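You operate a simulated robot arm through the tools that you are given. There is no shell and no other tool. Be economical: measure what you need, move in short steps, check, and stop when the job is done.

Carry out the task below with a simulated robot arm. There is one attempt and no reset: what you move stays moved.

TASK
Put the grey foam block labelled "LOT 34" from the wide grey belt on the black board and the grey foam block marked "LOT 21" on top of the parcel there.
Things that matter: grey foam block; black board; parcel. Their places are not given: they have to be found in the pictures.

It is judged by the outcome, as a careful person would: the job done as asked, and still so three seconds after it is handed in. It fails if anything else is knocked over, pushed out of place, dropped, spilled or broken.

THE ROBOT
A 7-joint arm with a two-finger parallel gripper, fixed in place. Base frame: the origin is at the foot of the arm, x ahead of it, y to its left, z up; the work surface is at about z = 0. Lengths are in mm, angles in degrees, forces in N, time in s.
With the tool pointing down near the work surface it reaches from about 240 to 620 mm from the base axis. Its first joint turns from -66.0 to 66.0 degrees. Payload 2.6 kg.
Tool frame: the origin (TCP) lies between the finger pads and is the grasp point; the fingertips stand 30 mm ahead of it; z points along the fingers, y is the line along which they close. The gripper opens to 94 mm. The fingers are 28 mm wide and 10 mm thick; the gripper's body (50 by 96 mm) begins 55 mm behind the TCP.
Orientation is that of the tool frame in the base frame, as a unit quaternion [x, y, z, w]. With the fingers straight down and closing along the base's y, the tool's x points along the base's -x, its y along +y and its z along -z.

THE INTERFACE
- The arm moves only by the tool nudge_tool. Its argument "targets" is a list of rows, each a list of 3 entries, a list of its own where there are three numbers: the shift along the base's x, y, z in mm, then the turn about the base's z in degrees, then the closure in counts, from 0 (fully open) to 255 (shut). In form: [[[tx, ty, tz], spin, fingers], ...]. A call has 1 to 20 rows; each row is the pose to reach, as a shift and turn from the pose commanded when the call began. A row lasts 0.2 s, in which the tool goes at most 50 mm and 8.6 degrees; a call with a longer step from one row to the next is refused whole, and so is a gripper value outside its range. A pose out of reach is approached as far as the arm can. The call stops where the force on the tool passes 40 N (or 10 N more than at its start, if that is more) or the arm is blocked; 0.2 s more then pass. The fingers move at their own pace (about 72 mm/s each) and stop on an object; they squeeze with about 36 N. The grip force told is the motor's: it shows also when the fingers shut on nothing. Time passes only in rows, and 0.2 s behind the last, so rows that repeat a pose let the fingers close. It gives the time, the measured TCP pose, the force on the tool (base axes), the opening and the grip force at its end, in the units of the frame above (readings bear some noise).
- Cameras (640 x 400 px; columns grow to the right, rows downward): "scene" is fixed at [24.5, 427.9, 561.4]; the picture's right is [-0.84, -0.54, 0.00], its down [-0.32, 0.51, -0.80] and it looks along [0.43, -0.67, -0.60] (base axes); focal length 364 px, centre (320, 200). "wrist" rides on the gripper at [-37, 0, -58] in the tool frame; the picture's right is [0.00, -1.00, 0.00], its down [0.97, 0.00, -0.24] and it looks along [0.24, 0.00, 0.97] (tool axes); focal length 218 px, centre (320, 200).
- capture(camera): a new picture of that camera. No time passes.
- pixel_to_xyz(camera, pixels): for up to 12 pixels [column, row] of the newest picture of that camera ("zoom" is the newest enlarged one), the place [x, y, z] in the base frame of the surface seen there, good to about 2 mm. No time passes.
- zoom(camera, box): a new picture of the part [left, top, right, bottom] of that camera's present view, enlarged. No time passes.
- finish_job(): hands the job in; it is judged then, once.

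Work in short steps. Measure before you move; look again where a grasp or a placing could have gone wrong, and mend it. You have 60 turns and 26 pictures in all, the two below and enlarged ones among them. Open the gripper and draw the arm clear of the work before you hand the job in, unless the task says otherwise; then end with one line.

The tools are called after "Emit:" as a command line: name --argument value ..., lists and objects as JSON in quotes. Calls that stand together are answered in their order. nudge_tool: Moves the arm, as the interface text tells. Its arguments: {"type":"object","properties":{"targets":{"type":"array","items":{"type":"array"}}},"required":["targets"]} The other tools are called the same way: capture (camera) takes a picture; pixel_to_xyz (camera, pixels) gives the place of the surface under pixels of a picture; zoom (camera, box) takes an enlarged picture of a part of a camera's view; finish_job () hands the job in.

At the start:

```text
time_s: 0.0
ee_pos: [333.0, -121.6, 269.0]
tcp_rot: [0.0, 1.0, 0.0, 0.0]
wrist_force: [-0.1, -0.1, 0.5]
finger_gap: 93.8
gripper_force: 0.1
```

scene: 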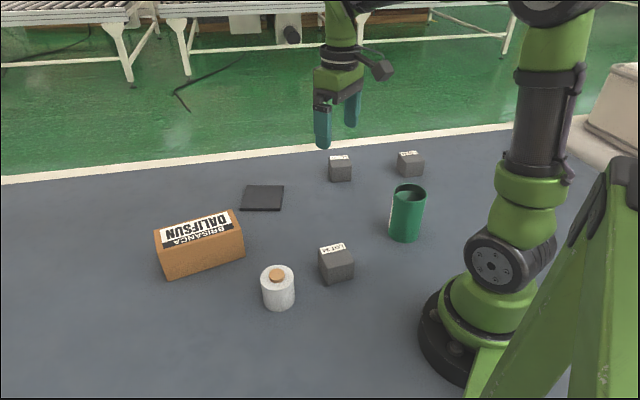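
wrist: 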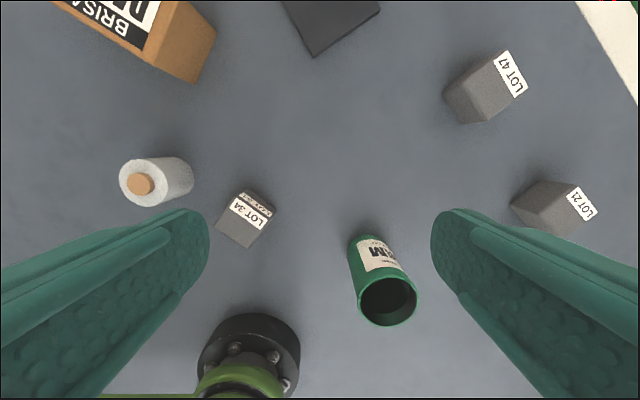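

The pictures show three grey blocks: LOT 34 near scene (336,265), and LOT 47 and LOT 21 near (340,170) and (410,163). The board is at (262,198) and the parcel at (200,245). I'll enlarge the view to measure them.

Emit:
zoom --camera "scene" --box '[140, 140, 440, 320]'

Emit:
pixel_to_xyz --camera "wrist" --pixels '[[250, 211], [582, 205], [511, 73], [217, 233], [248, 247], [273, 211], [237, 193], [512, 203], [555, 180], [596, 213], [568, 237], [300, 20]]'

```text
2.13 times, centred on (290, 230) of scene
```

zoom: 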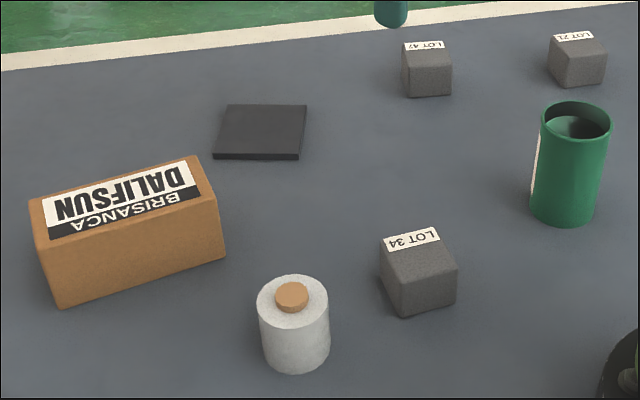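

```text
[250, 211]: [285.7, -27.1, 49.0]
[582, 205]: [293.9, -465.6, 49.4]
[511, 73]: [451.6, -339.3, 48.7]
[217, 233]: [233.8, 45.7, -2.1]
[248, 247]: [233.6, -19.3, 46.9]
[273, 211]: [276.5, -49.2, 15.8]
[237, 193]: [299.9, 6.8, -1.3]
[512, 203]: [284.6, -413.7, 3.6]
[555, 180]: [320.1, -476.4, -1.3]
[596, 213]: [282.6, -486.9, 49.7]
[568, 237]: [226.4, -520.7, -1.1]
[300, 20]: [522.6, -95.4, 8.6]
```

Emit:
pixel_to_xyz --camera "zoom" --pixels '[[382, 239], [437, 229], [457, 264], [400, 282], [550, 37], [590, 32], [606, 51], [563, 58], [36, 203], [192, 158], [216, 198], [52, 247]]'

Emit:
pixel_to_xyz --camera "zoom" --pixels '[[228, 106], [305, 107], [298, 153], [215, 152], [260, 130], [420, 255], [578, 46], [125, 203], [292, 290], [575, 105], [580, 220], [425, 55]]'

Emit:
zoom --camera "wrist" --box '[170, 150, 330, 250]'

```text
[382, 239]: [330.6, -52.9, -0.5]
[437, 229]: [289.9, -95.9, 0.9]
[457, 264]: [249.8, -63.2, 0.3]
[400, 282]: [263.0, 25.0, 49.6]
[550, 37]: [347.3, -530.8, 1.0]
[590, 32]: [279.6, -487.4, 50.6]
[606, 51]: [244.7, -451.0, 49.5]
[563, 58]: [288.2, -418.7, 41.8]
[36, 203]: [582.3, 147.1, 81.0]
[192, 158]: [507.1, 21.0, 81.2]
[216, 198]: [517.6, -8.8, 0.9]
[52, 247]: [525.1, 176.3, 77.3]
```

```text
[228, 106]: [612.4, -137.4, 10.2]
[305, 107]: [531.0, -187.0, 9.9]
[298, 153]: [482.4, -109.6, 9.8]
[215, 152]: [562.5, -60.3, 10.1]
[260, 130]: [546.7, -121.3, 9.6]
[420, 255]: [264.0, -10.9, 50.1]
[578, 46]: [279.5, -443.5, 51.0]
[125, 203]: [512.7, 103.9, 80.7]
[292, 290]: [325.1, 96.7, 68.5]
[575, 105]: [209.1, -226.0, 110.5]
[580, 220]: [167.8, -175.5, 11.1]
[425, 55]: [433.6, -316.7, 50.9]
```

```text
4.00 times, centred on (250, 200) of wrist
```

zoom: 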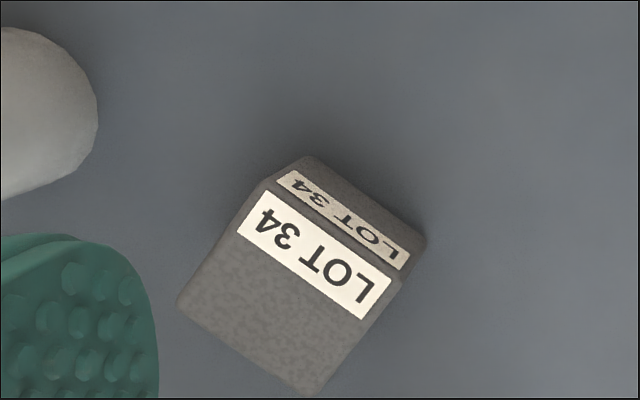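

Emit:
pixel_to_xyz --camera "zoom" --pixels '[[268, 193], [396, 282], [316, 388], [185, 300], [285, 292], [250, 235], [378, 318], [389, 292], [270, 203]]'

Emit:
zoom --camera "scene" --box '[370, 130, 450, 180]'

```text
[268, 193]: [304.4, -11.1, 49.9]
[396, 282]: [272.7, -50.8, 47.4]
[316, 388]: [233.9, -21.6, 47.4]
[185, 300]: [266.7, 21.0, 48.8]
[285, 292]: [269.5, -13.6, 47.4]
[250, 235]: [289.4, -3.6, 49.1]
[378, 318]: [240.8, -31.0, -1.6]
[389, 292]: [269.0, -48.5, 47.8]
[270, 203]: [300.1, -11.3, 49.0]
```

```text
8.00 times, centred on (410, 155) of scene
```

zoom: 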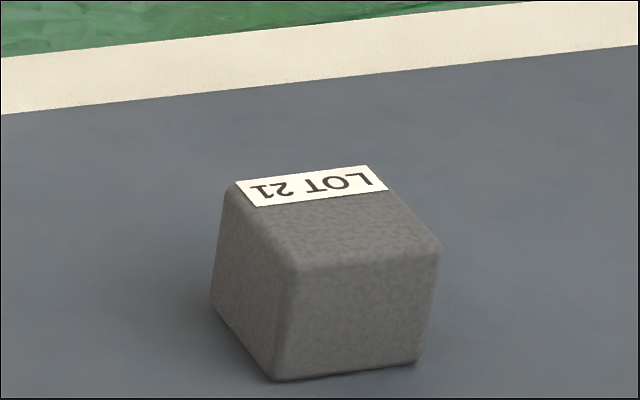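

LOT 34 has its top centre at about (269,-16,49), turned about 51.5°. The board's centre is about (547,-123,10). Next I'll measure LOT 21's top corners and the parcel's top.

Emit:
pixel_to_xyz --camera "zoom" --pixels '[[236, 188], [368, 170], [434, 244], [296, 264], [330, 215], [250, 204], [385, 187], [242, 196], [360, 169]]'

Emit:
pixel_to_xyz --camera "scene" --pixels '[[159, 233], [235, 214], [241, 231], [164, 250], [200, 232], [242, 262], [168, 279], [228, 222], [162, 242]]'

```text
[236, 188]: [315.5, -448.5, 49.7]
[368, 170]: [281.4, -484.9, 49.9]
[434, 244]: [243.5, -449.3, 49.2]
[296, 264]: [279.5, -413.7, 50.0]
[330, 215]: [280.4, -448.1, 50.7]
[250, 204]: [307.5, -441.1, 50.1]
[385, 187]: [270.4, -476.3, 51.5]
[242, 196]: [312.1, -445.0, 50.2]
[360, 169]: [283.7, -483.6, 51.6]
```

```text
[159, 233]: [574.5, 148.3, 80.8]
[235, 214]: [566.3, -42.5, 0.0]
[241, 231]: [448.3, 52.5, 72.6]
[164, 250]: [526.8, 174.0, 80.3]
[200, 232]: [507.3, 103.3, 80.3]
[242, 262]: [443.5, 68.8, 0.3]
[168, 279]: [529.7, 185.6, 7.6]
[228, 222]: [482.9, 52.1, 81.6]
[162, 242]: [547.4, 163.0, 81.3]
```

LOT 21 is centred at about (280,-449), turned about 46.7°, with its top at 50. The parcel's top is centred at about (516,99,81), with its long axis at 59°. I'll hover over LOT 34 with the gripper turned -38.5°.

Emit:
nudge_tool --targets '[[[-13, 21, -26], -7.7, 0], [[-26, 42, -52], -15.4, 0], [[-39, 64, -78], -23.1, 0], [[-52, 85, -104], -30.8, 0], [[-64, 106, -129], -38.5, 0], [[-64, 106, -129], -38.5, 0]]'

Emit:
capture --camera "wrist"

```text
time_s: 1.4
ee_pos: [270.6, -13.0, 139.3]
tcp_rot: [0.33, 0.944, 0.0, 0.0]
wrist_force: [-0.4, 0.2, 0.1]
finger_gap: 93.9
gripper_force: 0.2
```

```text
20 pictures are left
```

wrist: 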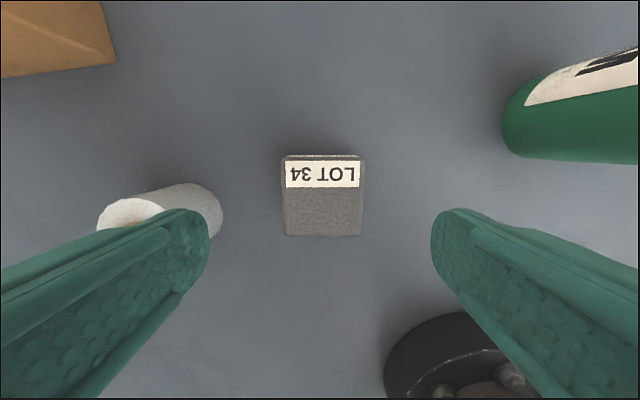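

The block appears square and centred between the fingers at (322,197). I'll go down to TCP z≈38 and close.

Emit:
nudge_tool --targets '[[[-1, -2, -35], 0, 0], [[-1, -2, -70], 0, 0], [[-1, -2, -90], 0, 0], [[-1, -2, -101], 0, 0], [[-1, -2, -101], 0, 0], [[-1, -2, -101], 0, 255], [[-1, -2, -101], 0, 255], [[-1, -2, -101], 0, 255], [[-1, -2, -101], 0, 255]]'

```text
time_s: 3.4
ee_pos: [268.4, -15.9, 38.0]
tcp_rot: [0.329, 0.944, 0.0, 0.0]
wrist_force: [-0.2, -0.4, 0.0]
finger_gap: 61.2
gripper_force: 35.9
```

The grip reads 35.9 N with a 61 mm gap, which is a bit wider than I expected. I'll lift slightly and look.

Emit:
nudge_tool --targets '[[[0, 0, 15], 0, 255], [[0, 0, 40], 0, 255], [[0, 0, 80], 0, 255], [[0, 0, 120], 0, 255], [[0, 0, 120], 0, 255]]'

Emit:
capture --camera "wrist"

Emit:
capture --camera "scene"

```text
time_s: 4.6
ee_pos: [269.2, -17.1, 159.3]
tcp_rot: [0.33, 0.944, 0.001, 0.0]
wrist_force: [-0.2, 0.0, -0.3]
finger_gap: 61.2
gripper_force: 35.7
```

```text
19 pictures are left
```

wrist: 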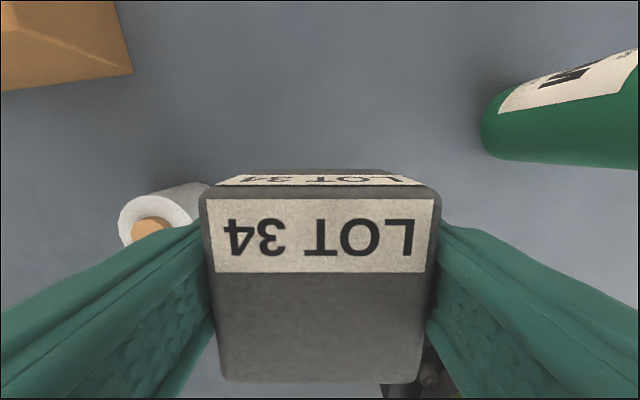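

```text
18 pictures are left
```

scene: 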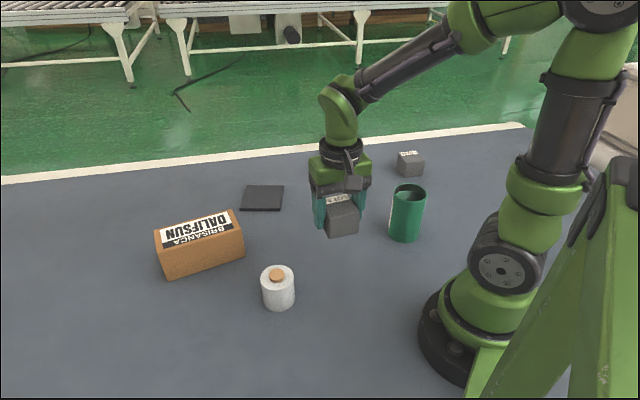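

LOT 34 is held squarely, with its bottom about 38 mm below the TCP. I'll carry it over the board at (547,-123) and turn it -20° to line up with the board.

Emit:
nudge_tool --targets '[[[25, -10, 0], 0, 255], [[65, -25, 0], -2, 255], [[105, -40, 0], -6, 255], [[145, -55, 0], -10, 255], [[185, -70, 0], -14, 255], [[225, -85, 0], -17, 255], [[260, -98, 0], -20, 255], [[279, -105.5, 0], -20, 255], [[279, -105.5, -30], -20, 255], [[279, -105.5, -60], -20, 255], [[279, -105.5, -80], -20, 255], [[279, -105.5, -80], -20, 255]]'

Emit:
capture --camera "scene"

Emit:
capture --camera "wrist"

```text
time_s: 7.2
ee_pos: [547.2, -119.7, 79.0]
tcp_rot: [0.488, 0.873, -0.001, 0.0]
wrist_force: [-0.7, 1.1, -0.9]
finger_gap: 61.3
gripper_force: 36.1
```

```text
17 pictures are left
```

scene: 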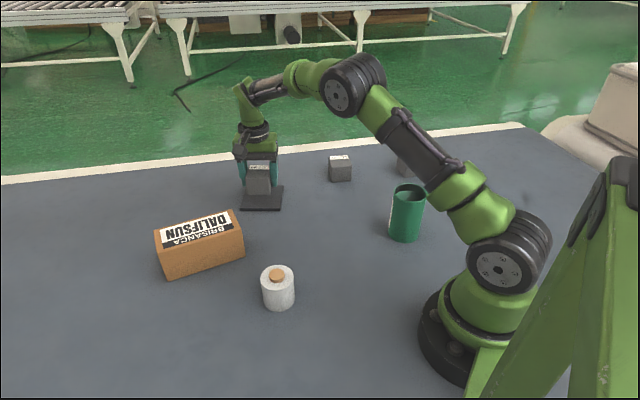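

```text
16 pictures are left
```

wrist: 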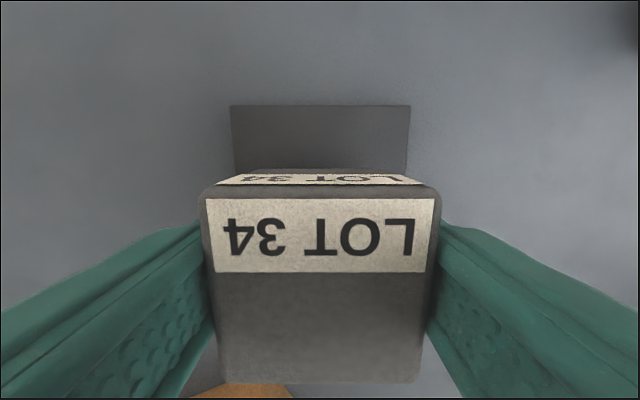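

The block sits centred over the board, whose far edge spans columns 230–410. I'll lower it gently to contact height and check the force.

Emit:
nudge_tool --targets '[[[0, 0, -10], 0, 255], [[0, 0, -20], 0, 255], [[0, 0, -25], 0, 255], [[0, 0, -28], 0, 255], [[0, 0, -30], 0, 255], [[0, 0, -30], 0, 255]]'

Emit:
zoom --camera "scene" --box '[210, 140, 310, 220]'

```text
time_s: 8.6
ee_pos: [546.3, -120.3, 49.4]
tcp_rot: [0.489, 0.872, 0.0, 0.0]
wrist_force: [0.0, -0.9, -1.0]
finger_gap: 61.1
gripper_force: 35.7
```

```text
5.00 times, centred on (260, 180) of scene
```

zoom: 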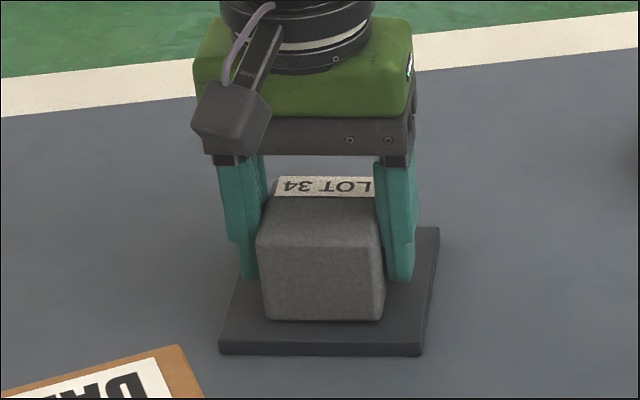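

It looks at or almost at the board. I'll go down another 2 mm to find contact.

Emit:
nudge_tool --targets '[[[0, 0, -1], 0, 255], [[0, 0, -1.5], 0, 255], [[0, 0, -1.5], 0, 255]]'

```text
time_s: 9.4
ee_pos: [547.7, -121.5, 48.9]
tcp_rot: [0.489, 0.872, 0.0, -0.001]
wrist_force: [-1.5, 1.5, 3.5]
finger_gap: 61.5
gripper_force: 36.7
```

The force has risen to 3.5 N, so the block is in contact. I'll release and go straight up.

Emit:
nudge_tool --targets '[[[0, 0, 0], 0, 0], [[0, 0, 0], 0, 0], [[0, 0, 0], 0, 0], [[0, 0, 20], 0, 0], [[0, 0, 60], 0, 0], [[0, 0, 110], 0, 0], [[0, 0, 150], 0, 0], [[0, 0, 150], 0, 0]]'

Emit:
capture --camera "wrist"

```text
time_s: 11.2
ee_pos: [549.5, -121.2, 199.7]
tcp_rot: [0.488, 0.873, 0.0, 0.0]
wrist_force: [0.5, 0.3, 0.2]
finger_gap: 94.1
gripper_force: 0.1
```

```text
14 pictures are left
```

wrist: 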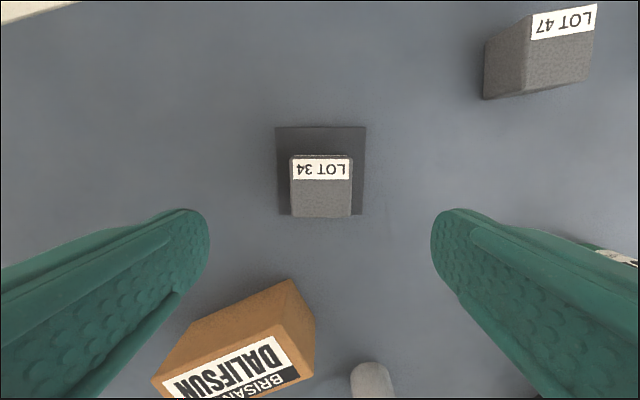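

LOT 34 rests centred on the board. Now I'll move high over LOT 21 at (280,-449), turning the gripper +15.2°.

Emit:
nudge_tool --targets '[[[-15, -20, 0], 0, 0], [[-40, -52, 0], 2, 0], [[-70, -85, 0], 4, 0], [[-97, -120, 0], 6, 0], [[-125, -155, 0], 8, 0], [[-153, -190, 0], 10, 0], [[-181, -223, 0], 12, 0], [[-209, -256, 0], 14, 0], [[-237, -290, 0], 15.2, 0], [[-257, -314, 0], 15.2, 0], [[-267, -326, -20], 15.2, 0], [[-267, -326, -50], 15.2, 0], [[-267, -326, -57], 15.2, 0], [[-267, -326, -57], 15.2, 0]]'

Emit:
capture --camera "wrist"

```text
time_s: 14.2
ee_pos: [279.7, -446.7, 139.7]
tcp_rot: [0.369, 0.93, 0.0, 0.0]
wrist_force: [-0.1, 0.5, 0.9]
finger_gap: 94.1
gripper_force: 0.1
```

```text
13 pictures are left
```

wrist: 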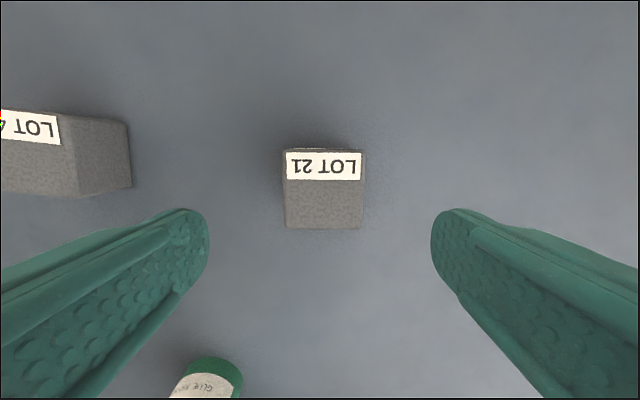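

LOT 21 is between the fingers at about (324,190). I'll check its centre from this close view.

Emit:
pixel_to_xyz --camera "wrist" --pixels '[[287, 153], [361, 155], [360, 226], [287, 226], [324, 190]]'

```text
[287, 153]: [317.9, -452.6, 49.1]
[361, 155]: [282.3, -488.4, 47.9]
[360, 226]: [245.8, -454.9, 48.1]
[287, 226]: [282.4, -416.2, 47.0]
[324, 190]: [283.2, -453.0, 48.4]
```

The close view puts the centre at about (282,-452), so I'll shift (1,-2.5), go down and grip.

Emit:
nudge_tool --targets '[[[1, -2.5, -35], 0, 0], [[1, -2.5, -70], 0, 0], [[1, -2.5, -90], 0, 0], [[1, -2.5, -102], 0, 0], [[1, -2.5, -102], 0, 0], [[1, -2.5, -102], 0, 255], [[1, -2.5, -102], 0, 255], [[1, -2.5, -102], 0, 255], [[1, -2.5, -102], 0, 255]]'

```text
time_s: 16.2
ee_pos: [280.6, -450.3, 40.7]
tcp_rot: [0.37, 0.929, 0.0, 0.0]
wrist_force: [-0.3, 0.4, 0.6]
finger_gap: 61.3
gripper_force: 35.4
```

It is gripped at 61 mm as before. I'll lift it and check.

Emit:
nudge_tool --targets '[[[0, 0, 15], 0, 255], [[0, 0, 50], 0, 255], [[0, 0, 95], 0, 255], [[0, 0, 140], 0, 255], [[0, 0, 180], 0, 255], [[0, 0, 180], 0, 255]]'

Emit:
capture --camera "wrist"

```text
time_s: 17.6
ee_pos: [280.8, -450.4, 220.6]
tcp_rot: [0.369, 0.929, 0.0, 0.0]
wrist_force: [-0.2, -0.5, 0.0]
finger_gap: 61.5
gripper_force: 35.7
```

```text
12 pictures are left
```

wrist: 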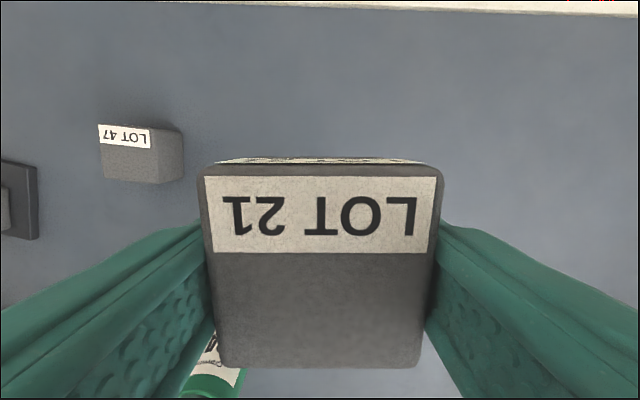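

LOT 21 is held squarely. I'll carry it at z≈218 to above the parcel at (516,99), turning +12.3°.

Emit:
nudge_tool --targets '[[[8, 20, 0], 0, 255], [[23, 55, 0], 0, 255], [[40, 95, 0], 1, 255], [[57, 135, 0], 2, 255], [[74, 175, 0], 3, 255], [[91, 215, 0], 4, 255], [[108, 255, 0], 5, 255], [[125, 295, 0], 6, 255], [[142, 335, 0], 7, 255], [[159, 375, 0], 8, 255], [[176, 415, 0], 9, 255], [[193, 455, 0], 10, 255], [[210, 495, 0], 11, 255], [[223, 528, 0], 12.3, 255], [[231, 547, 0], 12.3, 255], [[233, 552.6, 0], 12.3, 255], [[233, 552.6, 0], 12.3, 255]]'

Emit:
capture --camera "wrist"

Emit:
capture --camera "scene"

```text
time_s: 21.2
ee_pos: [512.2, 103.3, 218.4]
tcp_rot: [0.267, 0.964, 0.0, 0.0]
wrist_force: [0.4, 0.0, 0.4]
finger_gap: 61.3
gripper_force: 36.0
```

```text
11 pictures are left
```

wrist: 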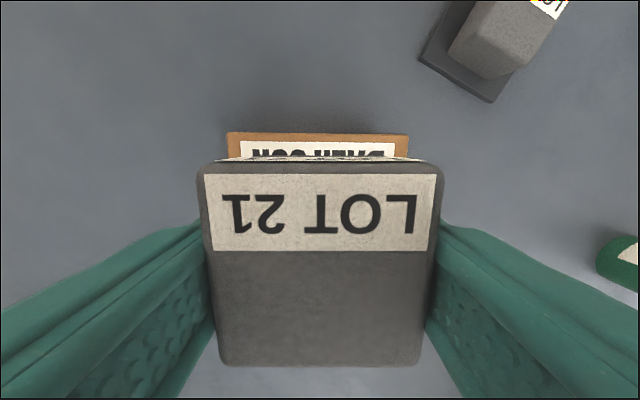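

```text
10 pictures are left
```

scene: 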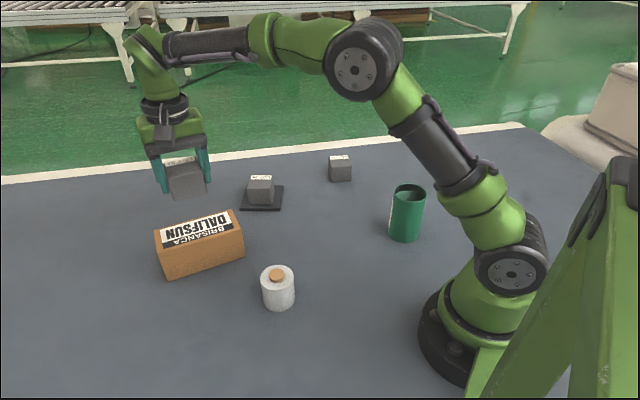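

The parcel's far top edge shows at row 134, columns 228–409. I'll measure it to confirm where the parcel is.

Emit:
pixel_to_xyz --camera "wrist" --pixels '[[232, 137], [405, 138], [318, 137], [320, 150]]'

Emit:
pixel_to_xyz --camera "scene" --pixels '[[157, 233], [228, 214], [242, 230], [164, 253], [239, 233], [167, 252], [203, 243]]'

```text
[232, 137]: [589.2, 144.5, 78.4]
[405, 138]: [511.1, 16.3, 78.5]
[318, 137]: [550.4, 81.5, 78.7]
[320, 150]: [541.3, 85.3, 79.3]
```

```text
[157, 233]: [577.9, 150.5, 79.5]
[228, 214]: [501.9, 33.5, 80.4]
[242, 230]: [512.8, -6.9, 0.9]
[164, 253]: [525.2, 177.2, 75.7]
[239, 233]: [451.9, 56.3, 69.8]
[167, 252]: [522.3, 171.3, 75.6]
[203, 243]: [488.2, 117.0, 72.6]
```

The parcel's centre refines to about (519,98), with its top at z≈80. I'll shift (2,-1) and lower to just above it.

Emit:
nudge_tool --targets '[[[2, -1, -25], 0, 255], [[2, -1, -55], 0, 255], [[2, -1, -80], 0, 255], [[2, -1, -90], 0, 255], [[2, -1, -94], 0, 255], [[2, -1, -94], 0, 255]]'

Emit:
zoom --camera "scene" --box '[130, 160, 270, 290]'

```text
time_s: 22.6
ee_pos: [515.8, 101.2, 124.3]
tcp_rot: [0.267, 0.964, 0.001, 0.0]
wrist_force: [-0.4, 0.2, 0.3]
finger_gap: 61.6
gripper_force: 36.3
```

```text
3.08 times, centred on (200, 225) of scene
```

zoom: 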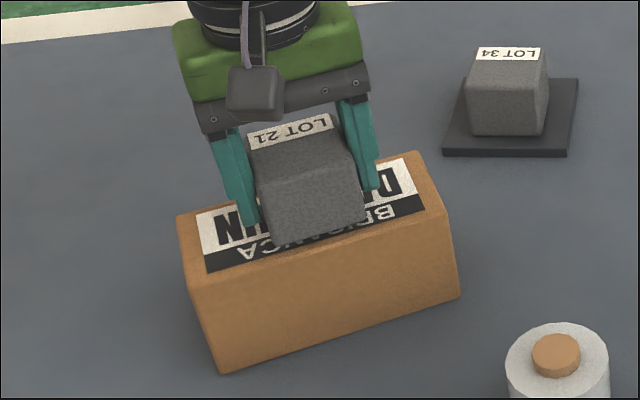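

The block is over the middle of the parcel and a few mm above it. I'll lower it in small steps to contact.

Emit:
nudge_tool --targets '[[[0, 0, -1.5], 0, 255], [[0, 0, -3], 0, 255], [[0, 0, -4], 0, 255], [[0, 0, -4], 0, 255]]'

```text
time_s: 23.6
ee_pos: [516.8, 100.2, 120.8]
tcp_rot: [0.268, 0.963, 0.001, 0.0]
wrist_force: [-0.1, 1.0, 0.6]
finger_gap: 61.4
gripper_force: 36.2
```

Emit:
nudge_tool --targets '[[[0, 0, -0.7], 0, 255], [[0, 0, -1.4], 0, 255], [[0, 0, -1.4], 0, 255]]'

```text
time_s: 24.4
ee_pos: [515.9, 101.8, 119.6]
tcp_rot: [0.267, 0.964, 0.0, -0.001]
wrist_force: [0.2, 0.5, -0.5]
finger_gap: 61.1
gripper_force: 36.0
```

No contact yet, so I'll continue in small steps.

Emit:
nudge_tool --targets '[[[0, 0, -0.7], 0, 255], [[0, 0, -1.2], 0, 255], [[0, 0, -1.2], 0, 255]]'

```text
time_s: 25.2
ee_pos: [516.1, 101.2, 118.3]
tcp_rot: [0.267, 0.964, 0.0, 0.0]
wrist_force: [1.1, -1.0, 2.3]
finger_gap: 61.5
gripper_force: 36.2
```

The force is rising (2.3 N), so the block is at contact. I'll go 0.4 mm further, release and go straight up.

Emit:
nudge_tool --targets '[[[0, 0, -0.4], 0, 255], [[0, 0, -0.4], 0, 0], [[0, 0, -0.4], 0, 0], [[0, 0, -0.4], 0, 0], [[0, 0, 15], 0, 0], [[0, 0, 50], 0, 0], [[0, 0, 95], 0, 0], [[0, 0, 130], 0, 0], [[0, 0, 130], 0, 0]]'

Emit:
capture --camera "wrist"

```text
time_s: 27.2
ee_pos: [517.1, 101.7, 250.4]
tcp_rot: [0.268, 0.964, 0.0, 0.0]
wrist_force: [0.4, -0.7, -0.2]
finger_gap: 94.3
gripper_force: 0.1
```

```text
8 pictures are left
```

wrist: 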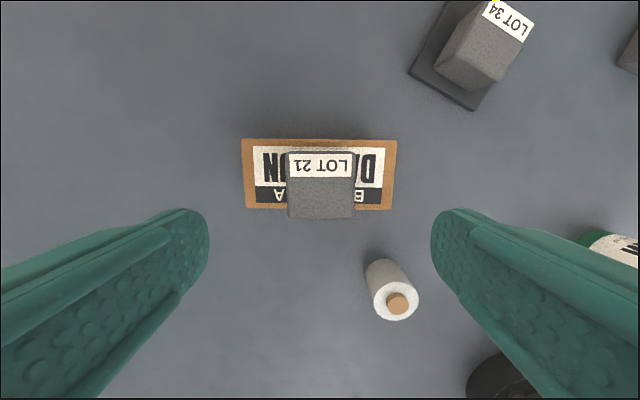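

LOT 21 rests on the parcel. I'll draw the arm back at height and take a final look.

Emit:
nudge_tool --targets '[[[-15, -15, 10], 0, 0], [[-45, -45, 20], 0, 0], [[-75, -75, 20], 0, 0], [[-105, -105, 20], 0, 0], [[-135, -135, 20], 0, 0], [[-160, -165, 20], 0, 0], [[-180, -190, 20], 0, 0], [[-180, -190, 20], 0, 0]]'

Emit:
capture --camera "scene"

Emit:
zoom --camera "scene" --box '[130, 150, 310, 290]'

```text
time_s: 29.0
ee_pos: [337.8, -90.7, 266.3]
tcp_rot: [0.267, 0.964, 0.001, 0.0]
wrist_force: [0.1, 0.7, 0.2]
finger_gap: 93.7
gripper_force: 0.0
```

```text
7 pictures are left
```

scene: 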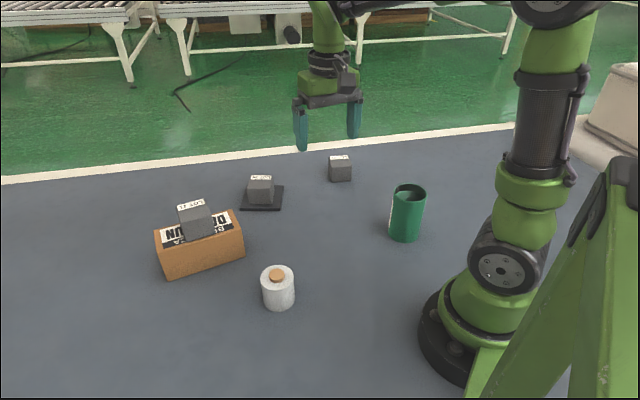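

```text
2.86 times, centred on (220, 220) of scene
```

zoom: 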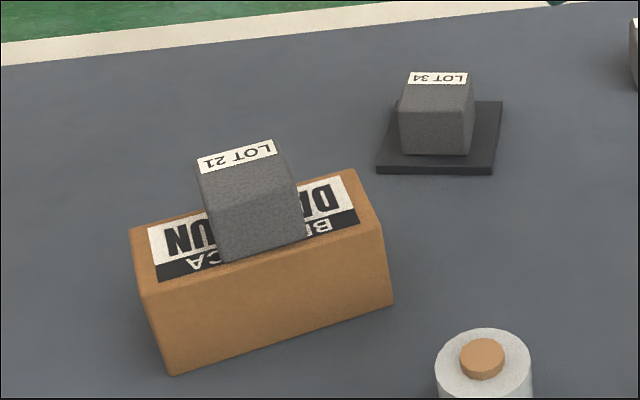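

Both blocks rest stably where they should, everything else is in its place, and the arm is clear with the gripper open. I'm handing the job in.

Emit:
finish_job

```text
The job is handed in.
```

LOT 34 is on the black board and LOT 21 is on top of the parcel; nothing else was moved, and the job is handed in.
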